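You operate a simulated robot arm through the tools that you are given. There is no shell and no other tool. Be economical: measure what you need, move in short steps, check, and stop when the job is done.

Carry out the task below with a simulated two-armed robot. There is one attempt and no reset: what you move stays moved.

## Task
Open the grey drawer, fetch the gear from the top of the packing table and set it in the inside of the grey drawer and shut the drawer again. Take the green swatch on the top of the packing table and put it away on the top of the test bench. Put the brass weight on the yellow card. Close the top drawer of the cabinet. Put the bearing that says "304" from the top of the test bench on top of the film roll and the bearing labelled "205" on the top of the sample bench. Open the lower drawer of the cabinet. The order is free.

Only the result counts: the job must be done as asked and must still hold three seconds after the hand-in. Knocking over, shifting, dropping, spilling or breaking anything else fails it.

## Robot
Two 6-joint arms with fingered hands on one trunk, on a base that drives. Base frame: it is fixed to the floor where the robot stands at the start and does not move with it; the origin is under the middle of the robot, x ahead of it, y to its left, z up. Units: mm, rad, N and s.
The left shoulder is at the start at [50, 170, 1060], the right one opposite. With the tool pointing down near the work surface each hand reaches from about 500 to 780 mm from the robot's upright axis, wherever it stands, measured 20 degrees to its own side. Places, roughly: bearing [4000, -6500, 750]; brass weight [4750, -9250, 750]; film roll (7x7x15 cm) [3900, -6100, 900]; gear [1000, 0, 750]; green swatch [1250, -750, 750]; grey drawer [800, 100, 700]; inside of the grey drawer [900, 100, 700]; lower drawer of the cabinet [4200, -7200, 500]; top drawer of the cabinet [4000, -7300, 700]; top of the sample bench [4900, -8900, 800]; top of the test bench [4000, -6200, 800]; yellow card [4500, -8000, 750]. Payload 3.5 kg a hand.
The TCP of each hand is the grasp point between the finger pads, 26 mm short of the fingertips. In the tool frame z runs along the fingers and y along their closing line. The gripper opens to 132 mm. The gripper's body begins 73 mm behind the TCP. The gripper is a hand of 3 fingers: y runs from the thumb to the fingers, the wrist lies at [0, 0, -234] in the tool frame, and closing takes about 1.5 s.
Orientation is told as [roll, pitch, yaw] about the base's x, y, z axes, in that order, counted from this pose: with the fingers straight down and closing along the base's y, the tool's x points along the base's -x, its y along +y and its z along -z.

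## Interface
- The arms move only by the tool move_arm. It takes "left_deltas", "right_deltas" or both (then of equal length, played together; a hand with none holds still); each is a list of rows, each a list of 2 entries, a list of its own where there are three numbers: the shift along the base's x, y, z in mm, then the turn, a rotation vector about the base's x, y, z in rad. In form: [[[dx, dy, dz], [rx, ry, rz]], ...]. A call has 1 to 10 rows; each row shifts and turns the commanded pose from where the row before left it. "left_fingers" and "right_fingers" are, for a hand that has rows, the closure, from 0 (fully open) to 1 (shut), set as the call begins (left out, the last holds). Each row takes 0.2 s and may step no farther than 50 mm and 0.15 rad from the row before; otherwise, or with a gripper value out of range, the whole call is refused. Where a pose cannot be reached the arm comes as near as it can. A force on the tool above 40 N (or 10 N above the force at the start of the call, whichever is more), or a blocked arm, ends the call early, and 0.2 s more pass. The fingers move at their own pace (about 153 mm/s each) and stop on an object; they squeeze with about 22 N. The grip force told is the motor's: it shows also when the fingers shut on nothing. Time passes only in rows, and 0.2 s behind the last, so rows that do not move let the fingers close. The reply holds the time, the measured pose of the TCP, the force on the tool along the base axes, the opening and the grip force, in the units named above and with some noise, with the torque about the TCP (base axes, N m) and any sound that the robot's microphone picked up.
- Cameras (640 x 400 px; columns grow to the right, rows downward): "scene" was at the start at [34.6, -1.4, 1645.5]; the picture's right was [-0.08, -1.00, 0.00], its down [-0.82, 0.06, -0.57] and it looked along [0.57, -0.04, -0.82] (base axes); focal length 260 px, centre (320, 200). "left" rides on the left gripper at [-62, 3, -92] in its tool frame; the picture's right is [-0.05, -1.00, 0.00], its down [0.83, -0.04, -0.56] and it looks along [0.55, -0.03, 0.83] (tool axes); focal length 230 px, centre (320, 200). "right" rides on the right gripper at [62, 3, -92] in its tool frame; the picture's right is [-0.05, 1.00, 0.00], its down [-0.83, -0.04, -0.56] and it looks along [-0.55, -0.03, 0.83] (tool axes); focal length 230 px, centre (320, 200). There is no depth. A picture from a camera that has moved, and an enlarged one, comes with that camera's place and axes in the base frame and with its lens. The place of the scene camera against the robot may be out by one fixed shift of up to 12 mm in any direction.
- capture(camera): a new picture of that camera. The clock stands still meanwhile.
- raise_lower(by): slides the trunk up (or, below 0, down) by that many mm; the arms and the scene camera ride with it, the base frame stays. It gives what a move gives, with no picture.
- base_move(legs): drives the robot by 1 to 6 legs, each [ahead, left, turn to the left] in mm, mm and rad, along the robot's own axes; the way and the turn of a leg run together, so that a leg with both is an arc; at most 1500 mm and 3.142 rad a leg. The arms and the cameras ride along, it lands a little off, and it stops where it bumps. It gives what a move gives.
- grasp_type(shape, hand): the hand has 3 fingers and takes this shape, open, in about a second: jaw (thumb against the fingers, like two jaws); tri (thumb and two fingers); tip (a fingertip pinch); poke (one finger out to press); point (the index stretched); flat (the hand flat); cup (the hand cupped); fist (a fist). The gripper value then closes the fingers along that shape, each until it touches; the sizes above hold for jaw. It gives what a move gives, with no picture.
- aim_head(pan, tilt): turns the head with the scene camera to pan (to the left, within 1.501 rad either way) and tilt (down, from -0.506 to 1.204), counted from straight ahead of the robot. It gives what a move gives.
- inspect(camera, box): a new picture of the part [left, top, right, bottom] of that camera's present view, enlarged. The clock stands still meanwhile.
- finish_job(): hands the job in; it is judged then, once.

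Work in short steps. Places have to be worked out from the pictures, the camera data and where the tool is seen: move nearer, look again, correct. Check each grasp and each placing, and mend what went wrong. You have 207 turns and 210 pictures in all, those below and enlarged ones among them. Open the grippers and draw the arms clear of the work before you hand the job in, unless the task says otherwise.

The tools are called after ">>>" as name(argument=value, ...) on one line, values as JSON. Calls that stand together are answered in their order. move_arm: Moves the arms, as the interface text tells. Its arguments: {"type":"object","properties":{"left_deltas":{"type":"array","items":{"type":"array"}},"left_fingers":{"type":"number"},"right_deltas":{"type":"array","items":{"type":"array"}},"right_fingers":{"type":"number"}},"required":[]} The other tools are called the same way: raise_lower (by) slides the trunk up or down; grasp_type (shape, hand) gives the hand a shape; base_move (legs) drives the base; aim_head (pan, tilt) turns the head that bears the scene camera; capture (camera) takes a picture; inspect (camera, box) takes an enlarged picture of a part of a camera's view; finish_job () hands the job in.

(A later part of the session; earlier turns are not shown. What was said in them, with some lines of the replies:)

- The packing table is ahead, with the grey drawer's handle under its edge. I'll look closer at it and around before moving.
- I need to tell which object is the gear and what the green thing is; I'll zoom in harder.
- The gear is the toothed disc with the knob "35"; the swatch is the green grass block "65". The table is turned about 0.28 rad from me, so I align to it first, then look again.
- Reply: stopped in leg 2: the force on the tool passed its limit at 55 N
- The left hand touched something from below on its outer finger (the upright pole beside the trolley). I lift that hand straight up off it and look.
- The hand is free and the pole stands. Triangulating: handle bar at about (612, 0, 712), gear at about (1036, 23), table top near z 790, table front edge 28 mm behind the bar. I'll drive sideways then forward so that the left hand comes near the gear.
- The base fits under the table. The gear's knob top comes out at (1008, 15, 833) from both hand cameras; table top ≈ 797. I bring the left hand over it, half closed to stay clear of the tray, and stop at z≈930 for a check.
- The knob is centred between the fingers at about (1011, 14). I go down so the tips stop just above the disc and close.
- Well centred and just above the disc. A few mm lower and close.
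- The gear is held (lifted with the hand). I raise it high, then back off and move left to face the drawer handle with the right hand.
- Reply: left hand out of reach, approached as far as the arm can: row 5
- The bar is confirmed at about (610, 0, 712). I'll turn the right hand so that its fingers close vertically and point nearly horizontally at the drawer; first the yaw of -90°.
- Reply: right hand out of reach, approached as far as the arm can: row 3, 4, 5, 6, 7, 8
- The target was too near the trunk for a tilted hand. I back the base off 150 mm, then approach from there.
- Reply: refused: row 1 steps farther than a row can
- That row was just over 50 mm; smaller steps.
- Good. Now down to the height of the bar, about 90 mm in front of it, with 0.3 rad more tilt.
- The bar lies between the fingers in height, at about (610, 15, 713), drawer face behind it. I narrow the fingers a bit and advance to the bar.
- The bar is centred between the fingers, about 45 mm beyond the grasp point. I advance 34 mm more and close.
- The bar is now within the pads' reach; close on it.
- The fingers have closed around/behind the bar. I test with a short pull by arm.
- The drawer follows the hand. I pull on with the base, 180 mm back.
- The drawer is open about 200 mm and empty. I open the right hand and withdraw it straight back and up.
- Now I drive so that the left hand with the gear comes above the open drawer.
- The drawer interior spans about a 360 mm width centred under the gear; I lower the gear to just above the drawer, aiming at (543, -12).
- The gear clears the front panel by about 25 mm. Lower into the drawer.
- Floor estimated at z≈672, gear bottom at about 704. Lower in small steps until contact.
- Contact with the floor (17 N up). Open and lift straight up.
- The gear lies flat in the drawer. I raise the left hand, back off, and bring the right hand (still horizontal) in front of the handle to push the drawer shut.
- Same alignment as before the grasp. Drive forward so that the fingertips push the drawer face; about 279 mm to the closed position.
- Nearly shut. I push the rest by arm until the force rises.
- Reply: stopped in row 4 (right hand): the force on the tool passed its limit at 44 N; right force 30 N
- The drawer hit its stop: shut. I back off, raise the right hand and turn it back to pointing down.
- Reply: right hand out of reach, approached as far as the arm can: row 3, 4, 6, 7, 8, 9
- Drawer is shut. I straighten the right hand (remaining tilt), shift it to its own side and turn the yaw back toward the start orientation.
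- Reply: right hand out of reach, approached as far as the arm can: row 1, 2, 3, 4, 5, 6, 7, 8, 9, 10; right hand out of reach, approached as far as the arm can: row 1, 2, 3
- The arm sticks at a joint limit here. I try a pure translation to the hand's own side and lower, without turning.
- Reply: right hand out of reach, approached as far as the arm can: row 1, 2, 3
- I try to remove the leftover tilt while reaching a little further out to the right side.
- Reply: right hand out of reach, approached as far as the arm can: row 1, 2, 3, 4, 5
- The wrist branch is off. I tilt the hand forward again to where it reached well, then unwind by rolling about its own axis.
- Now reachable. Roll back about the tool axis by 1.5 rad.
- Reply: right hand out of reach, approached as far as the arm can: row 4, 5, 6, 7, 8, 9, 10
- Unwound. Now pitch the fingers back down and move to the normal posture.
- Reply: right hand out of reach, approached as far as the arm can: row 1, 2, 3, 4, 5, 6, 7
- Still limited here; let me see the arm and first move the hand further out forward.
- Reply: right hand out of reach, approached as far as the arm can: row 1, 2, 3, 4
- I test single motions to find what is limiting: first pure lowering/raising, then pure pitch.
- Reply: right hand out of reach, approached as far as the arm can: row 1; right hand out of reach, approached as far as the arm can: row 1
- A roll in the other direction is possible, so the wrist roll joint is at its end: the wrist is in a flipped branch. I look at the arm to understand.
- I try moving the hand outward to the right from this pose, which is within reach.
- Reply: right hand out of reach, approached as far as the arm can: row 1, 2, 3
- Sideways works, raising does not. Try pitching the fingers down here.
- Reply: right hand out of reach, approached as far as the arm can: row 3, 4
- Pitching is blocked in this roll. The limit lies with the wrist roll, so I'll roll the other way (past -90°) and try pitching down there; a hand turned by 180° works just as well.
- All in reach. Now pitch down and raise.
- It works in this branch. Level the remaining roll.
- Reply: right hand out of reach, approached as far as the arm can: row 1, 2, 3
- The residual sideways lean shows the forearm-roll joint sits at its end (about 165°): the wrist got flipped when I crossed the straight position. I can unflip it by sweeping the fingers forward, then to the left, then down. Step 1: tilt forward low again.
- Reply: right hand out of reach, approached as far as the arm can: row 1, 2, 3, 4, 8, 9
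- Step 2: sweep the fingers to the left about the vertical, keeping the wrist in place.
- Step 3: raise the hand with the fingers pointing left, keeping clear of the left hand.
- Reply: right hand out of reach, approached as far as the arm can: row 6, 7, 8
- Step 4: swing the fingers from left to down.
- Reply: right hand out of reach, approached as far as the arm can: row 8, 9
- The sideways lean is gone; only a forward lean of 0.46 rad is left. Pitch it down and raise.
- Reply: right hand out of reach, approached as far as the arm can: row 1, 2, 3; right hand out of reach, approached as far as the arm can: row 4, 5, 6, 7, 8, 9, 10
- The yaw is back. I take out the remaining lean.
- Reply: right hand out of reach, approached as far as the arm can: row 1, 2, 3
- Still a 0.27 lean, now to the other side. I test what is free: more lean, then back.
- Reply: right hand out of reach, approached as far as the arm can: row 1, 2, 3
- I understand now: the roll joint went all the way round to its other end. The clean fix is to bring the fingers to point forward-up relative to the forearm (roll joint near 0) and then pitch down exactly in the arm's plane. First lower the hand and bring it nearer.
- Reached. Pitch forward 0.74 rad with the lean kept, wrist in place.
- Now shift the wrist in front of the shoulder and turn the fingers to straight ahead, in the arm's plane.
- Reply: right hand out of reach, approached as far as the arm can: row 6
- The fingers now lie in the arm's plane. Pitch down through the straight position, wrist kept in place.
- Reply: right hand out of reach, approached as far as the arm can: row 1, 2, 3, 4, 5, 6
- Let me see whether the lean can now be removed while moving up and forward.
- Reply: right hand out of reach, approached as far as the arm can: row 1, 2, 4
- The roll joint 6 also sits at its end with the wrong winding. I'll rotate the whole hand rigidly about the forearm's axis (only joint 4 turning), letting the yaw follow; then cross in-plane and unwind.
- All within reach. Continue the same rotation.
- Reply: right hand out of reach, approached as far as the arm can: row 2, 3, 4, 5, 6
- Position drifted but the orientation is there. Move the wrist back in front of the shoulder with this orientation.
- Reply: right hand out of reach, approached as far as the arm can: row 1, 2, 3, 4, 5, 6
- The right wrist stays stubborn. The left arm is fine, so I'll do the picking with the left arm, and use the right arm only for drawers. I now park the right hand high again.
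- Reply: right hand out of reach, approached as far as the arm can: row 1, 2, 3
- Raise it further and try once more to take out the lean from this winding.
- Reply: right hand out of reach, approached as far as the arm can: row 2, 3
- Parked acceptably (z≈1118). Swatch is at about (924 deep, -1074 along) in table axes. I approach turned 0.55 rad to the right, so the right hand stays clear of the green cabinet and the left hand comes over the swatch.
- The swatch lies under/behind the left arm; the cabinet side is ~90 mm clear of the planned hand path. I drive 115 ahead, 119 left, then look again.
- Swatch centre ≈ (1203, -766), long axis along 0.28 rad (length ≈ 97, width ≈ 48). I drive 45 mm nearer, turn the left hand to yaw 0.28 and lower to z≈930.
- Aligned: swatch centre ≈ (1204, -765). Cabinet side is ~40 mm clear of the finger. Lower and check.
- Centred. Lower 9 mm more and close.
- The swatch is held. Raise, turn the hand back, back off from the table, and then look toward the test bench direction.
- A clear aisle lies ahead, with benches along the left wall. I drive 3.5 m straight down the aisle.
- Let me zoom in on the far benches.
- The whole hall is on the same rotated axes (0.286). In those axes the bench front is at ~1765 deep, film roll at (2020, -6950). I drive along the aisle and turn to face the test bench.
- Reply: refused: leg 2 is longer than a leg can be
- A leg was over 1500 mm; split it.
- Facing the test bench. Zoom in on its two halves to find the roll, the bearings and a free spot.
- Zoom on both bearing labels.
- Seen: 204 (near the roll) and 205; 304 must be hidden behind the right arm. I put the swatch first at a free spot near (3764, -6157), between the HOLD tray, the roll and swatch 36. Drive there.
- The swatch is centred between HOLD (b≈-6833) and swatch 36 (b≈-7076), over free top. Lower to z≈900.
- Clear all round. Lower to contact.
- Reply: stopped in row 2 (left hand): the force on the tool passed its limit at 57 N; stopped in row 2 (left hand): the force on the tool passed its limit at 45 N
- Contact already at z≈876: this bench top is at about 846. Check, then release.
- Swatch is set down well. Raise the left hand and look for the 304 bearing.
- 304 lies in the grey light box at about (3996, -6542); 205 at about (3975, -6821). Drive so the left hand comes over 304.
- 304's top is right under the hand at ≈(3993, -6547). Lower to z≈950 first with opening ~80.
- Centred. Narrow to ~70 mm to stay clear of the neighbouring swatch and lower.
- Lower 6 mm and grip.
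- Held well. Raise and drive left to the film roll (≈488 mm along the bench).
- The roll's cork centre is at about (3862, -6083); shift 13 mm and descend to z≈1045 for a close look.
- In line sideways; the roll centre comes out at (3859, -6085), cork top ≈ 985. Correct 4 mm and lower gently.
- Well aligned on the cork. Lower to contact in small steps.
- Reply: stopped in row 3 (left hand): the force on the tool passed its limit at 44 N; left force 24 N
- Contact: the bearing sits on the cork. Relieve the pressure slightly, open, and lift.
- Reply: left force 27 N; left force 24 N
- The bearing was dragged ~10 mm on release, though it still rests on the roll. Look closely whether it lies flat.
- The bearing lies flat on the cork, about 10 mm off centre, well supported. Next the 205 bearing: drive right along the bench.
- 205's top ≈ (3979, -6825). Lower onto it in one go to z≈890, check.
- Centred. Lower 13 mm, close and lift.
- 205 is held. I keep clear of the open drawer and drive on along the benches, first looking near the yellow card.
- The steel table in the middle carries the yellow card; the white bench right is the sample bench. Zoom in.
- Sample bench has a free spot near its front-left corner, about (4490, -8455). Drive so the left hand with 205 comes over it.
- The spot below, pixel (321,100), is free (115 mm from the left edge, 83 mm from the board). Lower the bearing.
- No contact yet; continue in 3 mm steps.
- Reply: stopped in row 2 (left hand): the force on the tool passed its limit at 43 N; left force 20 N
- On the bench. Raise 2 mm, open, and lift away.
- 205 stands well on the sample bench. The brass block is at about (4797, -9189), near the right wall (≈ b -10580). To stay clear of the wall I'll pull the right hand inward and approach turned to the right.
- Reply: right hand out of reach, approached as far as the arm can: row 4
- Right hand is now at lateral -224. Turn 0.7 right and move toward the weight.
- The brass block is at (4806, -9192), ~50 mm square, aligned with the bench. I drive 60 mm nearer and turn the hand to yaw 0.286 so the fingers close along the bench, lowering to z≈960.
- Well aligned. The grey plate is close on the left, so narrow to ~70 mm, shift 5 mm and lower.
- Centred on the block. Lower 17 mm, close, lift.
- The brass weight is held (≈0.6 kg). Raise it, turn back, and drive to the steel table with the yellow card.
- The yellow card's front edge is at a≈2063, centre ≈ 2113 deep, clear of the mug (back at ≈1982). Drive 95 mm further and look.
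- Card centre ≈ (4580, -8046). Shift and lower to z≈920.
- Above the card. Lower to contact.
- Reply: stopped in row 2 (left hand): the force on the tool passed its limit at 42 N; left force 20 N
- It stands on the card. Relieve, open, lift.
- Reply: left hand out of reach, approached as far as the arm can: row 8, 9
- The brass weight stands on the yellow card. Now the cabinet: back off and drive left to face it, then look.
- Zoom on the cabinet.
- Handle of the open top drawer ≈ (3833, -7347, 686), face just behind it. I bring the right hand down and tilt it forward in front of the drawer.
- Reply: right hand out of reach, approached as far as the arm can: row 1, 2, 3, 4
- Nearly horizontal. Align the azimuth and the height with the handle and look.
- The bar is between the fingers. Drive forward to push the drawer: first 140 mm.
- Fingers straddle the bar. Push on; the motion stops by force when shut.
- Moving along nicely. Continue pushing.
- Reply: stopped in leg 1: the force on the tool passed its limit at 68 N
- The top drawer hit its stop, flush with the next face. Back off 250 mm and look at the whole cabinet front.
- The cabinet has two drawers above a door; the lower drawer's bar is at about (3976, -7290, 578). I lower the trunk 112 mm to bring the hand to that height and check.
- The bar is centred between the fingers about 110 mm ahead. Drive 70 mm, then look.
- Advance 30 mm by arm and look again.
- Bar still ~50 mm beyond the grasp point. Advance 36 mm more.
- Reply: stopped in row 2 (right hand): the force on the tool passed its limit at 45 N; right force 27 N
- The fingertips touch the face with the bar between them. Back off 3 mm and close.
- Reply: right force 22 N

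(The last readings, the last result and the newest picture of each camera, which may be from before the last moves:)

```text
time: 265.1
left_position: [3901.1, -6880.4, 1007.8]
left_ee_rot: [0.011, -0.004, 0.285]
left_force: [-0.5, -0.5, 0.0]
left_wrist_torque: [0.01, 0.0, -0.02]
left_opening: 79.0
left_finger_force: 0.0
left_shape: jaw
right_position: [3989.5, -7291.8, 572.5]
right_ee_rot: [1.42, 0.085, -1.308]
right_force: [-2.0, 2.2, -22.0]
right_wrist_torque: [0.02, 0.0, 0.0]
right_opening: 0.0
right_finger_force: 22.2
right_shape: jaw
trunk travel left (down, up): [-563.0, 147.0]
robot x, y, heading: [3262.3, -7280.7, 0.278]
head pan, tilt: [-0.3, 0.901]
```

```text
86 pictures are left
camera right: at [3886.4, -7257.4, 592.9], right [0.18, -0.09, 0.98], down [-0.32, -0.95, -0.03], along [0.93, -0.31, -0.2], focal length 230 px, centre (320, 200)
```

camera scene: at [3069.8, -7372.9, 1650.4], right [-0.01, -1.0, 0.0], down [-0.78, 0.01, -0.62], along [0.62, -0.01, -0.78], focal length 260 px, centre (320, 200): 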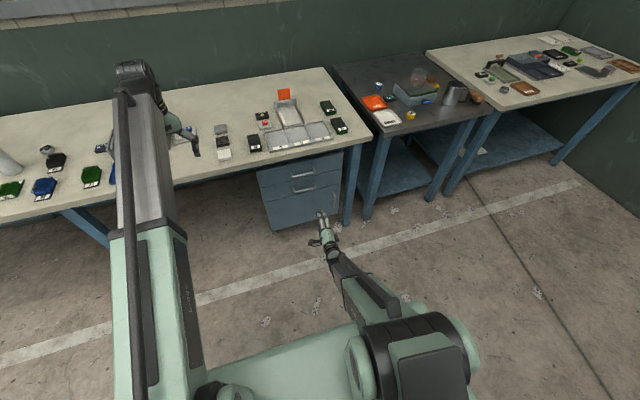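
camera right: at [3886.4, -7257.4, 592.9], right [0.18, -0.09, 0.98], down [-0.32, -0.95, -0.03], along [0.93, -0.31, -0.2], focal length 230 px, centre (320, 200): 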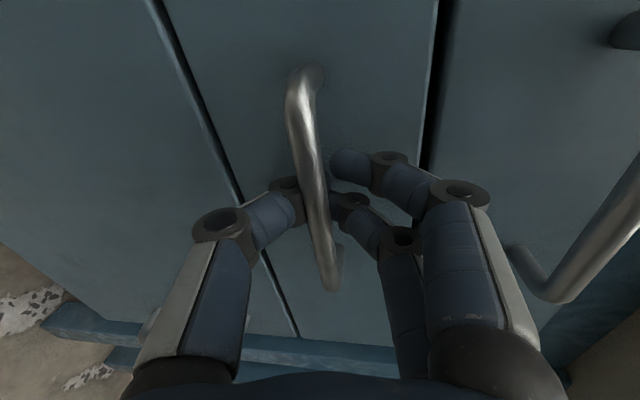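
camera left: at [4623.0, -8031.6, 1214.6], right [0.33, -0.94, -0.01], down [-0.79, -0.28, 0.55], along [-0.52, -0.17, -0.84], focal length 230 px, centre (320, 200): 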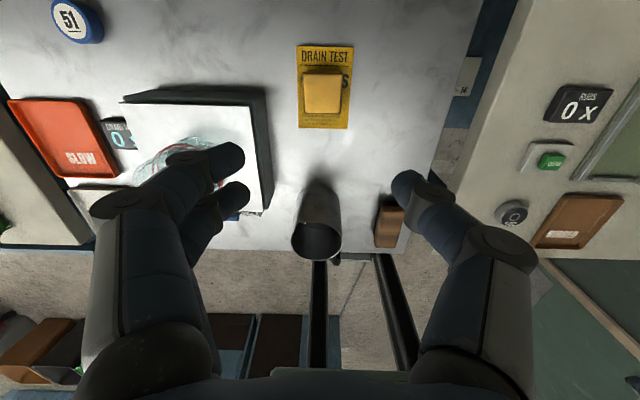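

The fingers hold the bar. Pull: base back 60 mm first.

>>> base_move(legs=[[-60, 0, 0]])

>>> capture(camera="right")

```text
time: 266.1
left_position: [3844.3, -6899.2, 1008.1]
left_ee_rot: [0.014, -0.006, 0.283]
left_force: [-0.9, 0.0, -0.1]
left_wrist_torque: [0.03, 0.01, -0.01]
left_opening: 78.7
left_finger_force: 0.0
left_shape: jaw
right_position: [3931.7, -7309.3, 571.6]
right_ee_rot: [1.42, 0.083, -1.309]
right_force: [0.1, -1.9, -21.6]
right_wrist_torque: [-0.02, -0.05, 0.0]
right_opening: 0.4
right_finger_force: 21.5
right_shape: jaw
trunk travel left (down, up): [-563.0, 147.0]
robot x, y, heading: [3199.1, -7305.2, 0.286]
head pan, tilt: [-0.3, 0.901]
```

```text
85 pictures are left
camera right: at [3828.4, -7275.6, 593.6], right [0.18, -0.09, 0.98], down [-0.32, -0.95, -0.03], along [0.93, -0.31, -0.2], focal length 230 px, centre (320, 200)
```

right: 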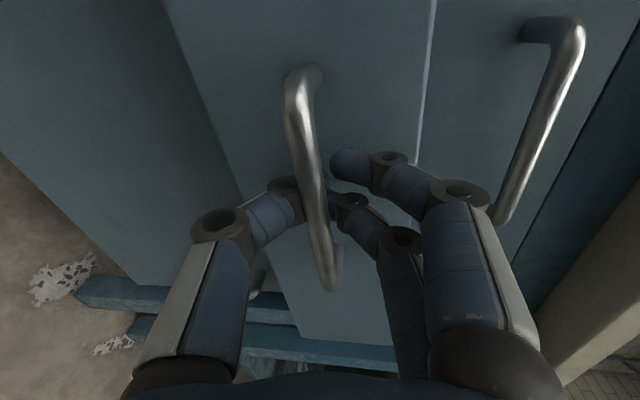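

It opens. Pull 160 mm further.

>>> base_move(legs=[[-165, 0, 0]])

>>> capture(camera="scene")

```text
time: 267.6
left_position: [3684.1, -6944.7, 1008.0]
left_ee_rot: [0.014, -0.005, 0.283]
left_force: [0.1, -0.5, -0.9]
left_wrist_torque: [0.01, -0.03, -0.04]
left_opening: 79.1
left_finger_force: 0.1
left_shape: jaw
right_position: [3773.1, -7358.5, 570.5]
right_ee_rot: [1.419, 0.084, -1.311]
right_force: [3.9, -13.3, -21.3]
right_wrist_torque: [-0.09, -0.08, 0.03]
right_opening: 0.0
right_finger_force: 22.0
right_shape: jaw
trunk travel left (down, up): [-563.0, 147.0]
robot x, y, heading: [3039.5, -7348.4, 0.281]
head pan, tilt: [-0.3, 0.901]
```

```text
84 pictures are left
camera scene: at [3084.9, -7358.1, 1538.3], right [-0.02, -1.0, 0.0], down [-0.78, 0.01, -0.62], along [0.62, -0.01, -0.78], focal length 260 px, centre (320, 200)
```

scene: 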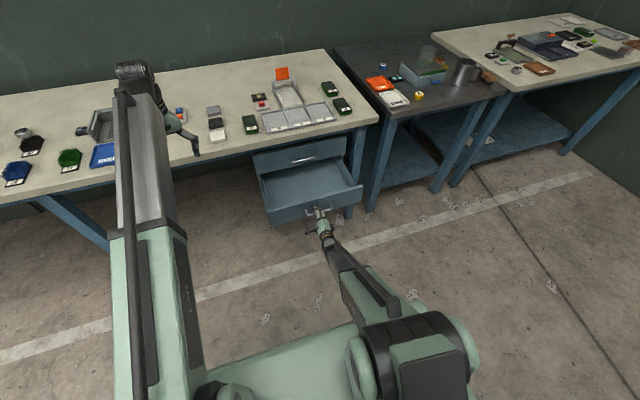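

Open about 225 mm; pull a bit more to be safe, then release and withdraw.

>>> base_move(legs=[[-70, 0, 0]])

>>> move_arm(right_deltas=[[[0, 0, 0], [0, 0, 0]], [[0, 0, 0], [0, 0, 0]], [[0, 0, 0], [0, 0, 0]], [[-20, -6, 0], [0, 0, 0]], [[-30, -9, 0], [0, 0, 0]], [[-30, -9, 0], [0, 0, 0]]], right_fingers=0.4)

>>> capture(camera="right")

>>> capture(camera="scene")

```text
time: 268.6
left_position: [3616.7, -6966.4, 1008.7]
left_ee_rot: [0.013, -0.005, 0.284]
left_force: [-0.1, -0.4, -0.2]
left_wrist_torque: [0.03, 0.0, 0.0]
left_opening: 78.9
left_finger_force: 0.0
left_shape: jaw
right_position: [3704.7, -7377.2, 569.7]
right_ee_rot: [1.416, 0.084, -1.312]
right_force: [3.4, -12.2, -19.3]
right_wrist_torque: [-0.07, -0.13, 0.02]
right_opening: 0.0
right_finger_force: 21.5
right_shape: jaw
trunk travel left (down, up): [-563.0, 147.0]
robot x, y, heading: [2977.4, -7368.9, 0.279]
head pan, tilt: [-0.3, 0.901]
```

```text
time: 270.0
left_position: [3616.7, -6964.7, 1009.5]
left_ee_rot: [0.012, -0.005, 0.284]
left_force: [-0.2, 0.6, 0.2]
left_wrist_torque: [0.02, -0.01, 0.01]
left_opening: 78.8
left_finger_force: 0.0
left_shape: jaw
right_position: [3643.1, -7397.8, 585.3]
right_ee_rot: [1.416, 0.083, -1.311]
right_force: [-0.2, 0.6, 0.3]
right_wrist_torque: [0.02, -0.03, 0.02]
right_opening: 78.9
right_finger_force: 0.0
right_shape: jaw
right hand out of reach, approached as far as the arm can: row 6
trunk travel left (down, up): [-563.0, 147.0]
robot x, y, heading: [2976.4, -7371.2, 0.286]
head pan, tilt: [-0.3, 0.901]
```

```text
83 pictures are left
camera right: at [3539.6, -7363.6, 607.7], right [0.18, -0.09, 0.98], down [-0.32, -0.95, -0.03], along [0.93, -0.31, -0.2], focal length 230 px, centre (320, 200)
```

right: 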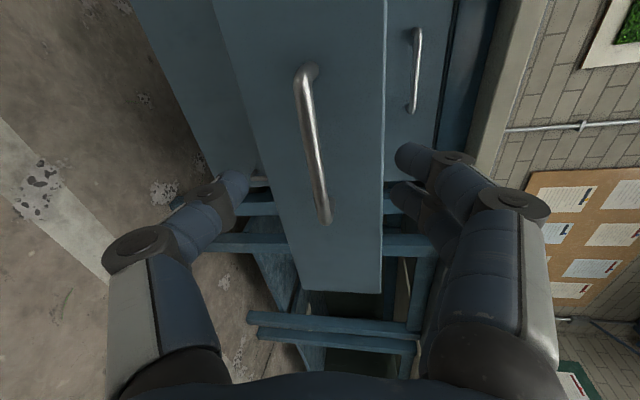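

```text
82 pictures are left
camera scene: at [3016.2, -7376.4, 1538.4], right [-0.02, -1.0, 0.0], down [-0.78, 0.01, -0.62], along [0.62, -0.01, -0.78], focal length 260 px, centre (320, 200)
```

scene: 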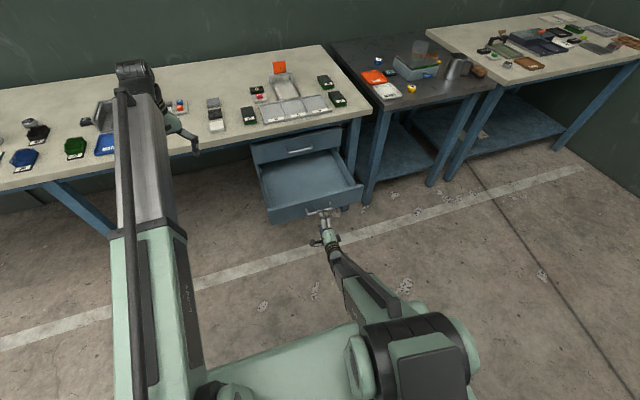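

Lower drawer wide open, top drawer shut. I back off, raise the trunk again, open the hands, and check the 304 bearing on the roll.

>>> base_move(legs=[[-250, 0, 0], [0, 600, 0]])

>>> raise_lower(by=112)

>>> aim_head(pan=0.1, tilt=0.6)

>>> capture(camera="scene")

```text
time: 274.8
left_position: [3206.8, -6451.0, 1009.3]
left_ee_rot: [0.013, -0.006, 0.284]
left_force: [0.1, 0.1, -0.4]
left_wrist_torque: [-0.02, 0.02, 0.0]
left_opening: 79.0
left_finger_force: 0.1
left_shape: jaw
right_position: [3233.5, -6885.1, 586.4]
right_ee_rot: [1.415, 0.084, -1.313]
right_force: [-0.3, -0.8, -0.5]
right_wrist_torque: [0.01, 0.0, 0.01]
right_opening: 79.0
right_finger_force: 0.1
right_shape: jaw
trunk travel left (down, up): [-563.0, 147.0]
robot x, y, heading: [2567.5, -6857.2, 0.286]
head pan, tilt: [-0.3, 0.901]
```

```text
time: 276.2
left_position: [3206.3, -6451.6, 1121.3]
left_ee_rot: [0.01, -0.006, 0.283]
left_force: [-0.7, 0.2, 0.1]
left_wrist_torque: [0.04, -0.01, -0.03]
left_opening: 78.6
left_finger_force: 0.1
left_shape: jaw
right_position: [3234.1, -6883.6, 696.8]
right_ee_rot: [1.412, 0.085, -1.313]
right_force: [0.1, 0.6, 0.4]
right_wrist_torque: [0.0, -0.04, 0.0]
right_opening: 79.1
right_finger_force: 0.1
right_shape: jaw
trunk travel left (down, up): [-675.0, 35.0]
robot x, y, heading: [2567.9, -6852.2, 0.29]
head pan, tilt: [-0.3, 0.901]
```

```text
time: 277.1
left_position: [3206.5, -6451.8, 1120.9]
left_ee_rot: [0.013, -0.006, 0.283]
left_force: [-0.1, -0.4, -0.1]
left_wrist_torque: [-0.01, 0.03, -0.01]
left_opening: 78.8
left_finger_force: 0.1
left_shape: jaw
right_position: [3233.6, -6886.1, 697.2]
right_ee_rot: [1.414, 0.085, -1.312]
right_force: [-0.7, -1.0, 0.4]
right_wrist_torque: [0.0, 0.02, -0.02]
right_opening: 78.8
right_finger_force: 0.0
right_shape: jaw
trunk travel left (down, up): [-675.0, 35.0]
robot x, y, heading: [2563.8, -6853.1, 0.284]
head pan, tilt: [0.099, 0.6]
```

```text
81 pictures are left
camera scene: at [2613.3, -6828.6, 1675.1], right [0.37, -0.93, 0.0], down [-0.52, -0.21, -0.82], along [0.77, 0.31, -0.57], focal length 260 px, centre (320, 200)
```

scene: 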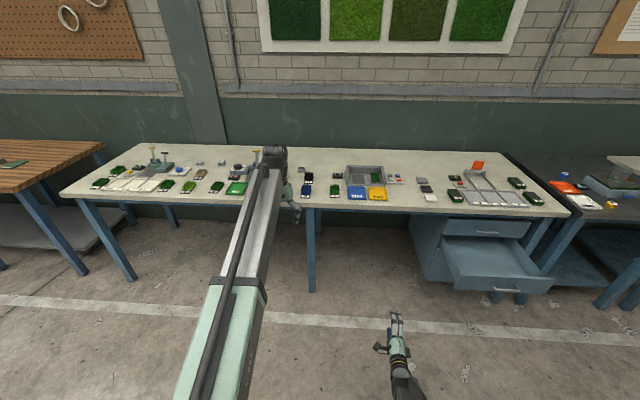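

The left arm hides the roll; shift 350 mm left so it comes into view.

>>> base_move(legs=[[0, 350, 0]])

>>> capture(camera="scene")

```text
time: 279.4
left_position: [3110.3, -6114.3, 1120.3]
left_ee_rot: [0.012, -0.005, 0.278]
left_force: [0.7, 0.0, -0.2]
left_wrist_torque: [-0.03, -0.01, 0.01]
left_opening: 79.0
left_finger_force: 0.0
left_shape: jaw
right_position: [3137.5, -6548.9, 696.9]
right_ee_rot: [1.413, 0.081, -1.317]
right_force: [0.3, 0.0, -1.4]
right_wrist_torque: [0.01, 0.0, 0.03]
right_opening: 78.9
right_finger_force: 0.0
right_shape: jaw
trunk travel left (down, up): [-675.0, 35.0]
robot x, y, heading: [2468.4, -6517.2, 0.279]
head pan, tilt: [0.099, 0.6]
```

```text
80 pictures are left
camera scene: at [2515.4, -6489.5, 1675.2], right [0.37, -0.93, 0.0], down [-0.52, -0.21, -0.83], along [0.77, 0.3, -0.56], focal length 260 px, centre (320, 200)
```

scene: 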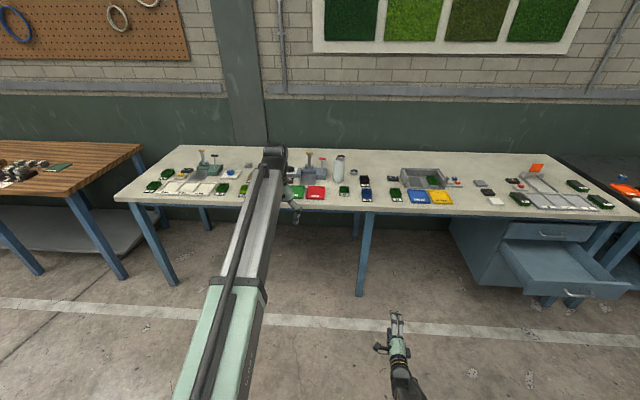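

>>> inspect(camera="scene", box=[310, 145, 370, 205])

>>> inspect(camera="scene", box=[440, 150, 640, 310])

```text
6.67 times, centred on (340, 175) of scene
camera zoom: at [2515.4, -6489.5, 1675.2], right [0.37, -0.93, 0.0], down [-0.52, -0.21, -0.83], along [0.77, 0.3, -0.56], focal length 1735 px, centre (187, 367)
```

zoom: 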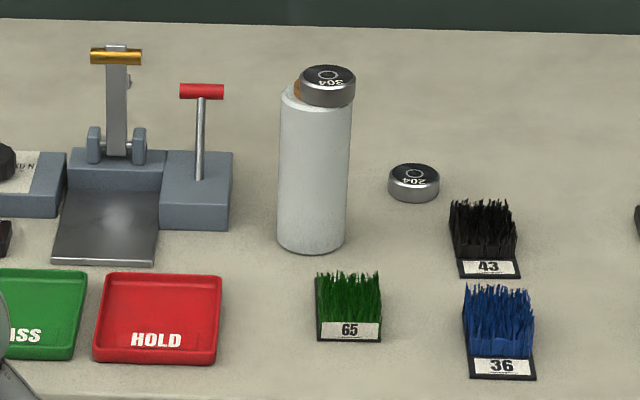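

```text
2.50 times, centred on (540, 230) of scene
camera zoom: at [2515.4, -6489.5, 1675.2], right [0.37, -0.93, 0.0], down [-0.52, -0.21, -0.83], along [0.77, 0.3, -0.56], focal length 651 px, centre (-230, 125)
```

zoom: 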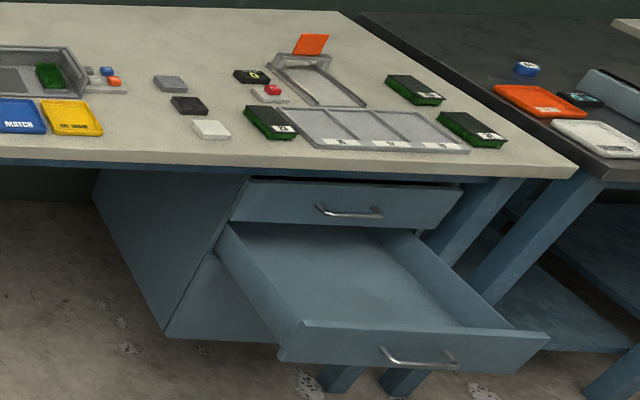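

Everything is in place: 304 on the roll, swatch 65 on the test bench, top drawer shut, lower drawer open; the other items were checked before. Both hands are open and clear, so I hand in.

>>> finish_job()

```text
The job is handed in.
```

I handed the job in with every item done, though I did not re-check the earlier placements at the very end.

- **Gear:** it is in the grey drawer, and the drawer is pushed shut against its stop.
- **Green swatch:** it is on the test bench.
- **Bearing 304:** it is on the film roll, about 10 mm off centre but lying flat and stable.
- **Bearing 205:** it is on the sample bench.
- **Brass weight:** it stands on the yellow card.
- **Cabinet:** the top drawer is closed and the lower drawer is open.

Early on, the left hand touched the upright pole beside the trolley (force limit at 55 N). I lifted off, and it looked undisturbed in the pictures.
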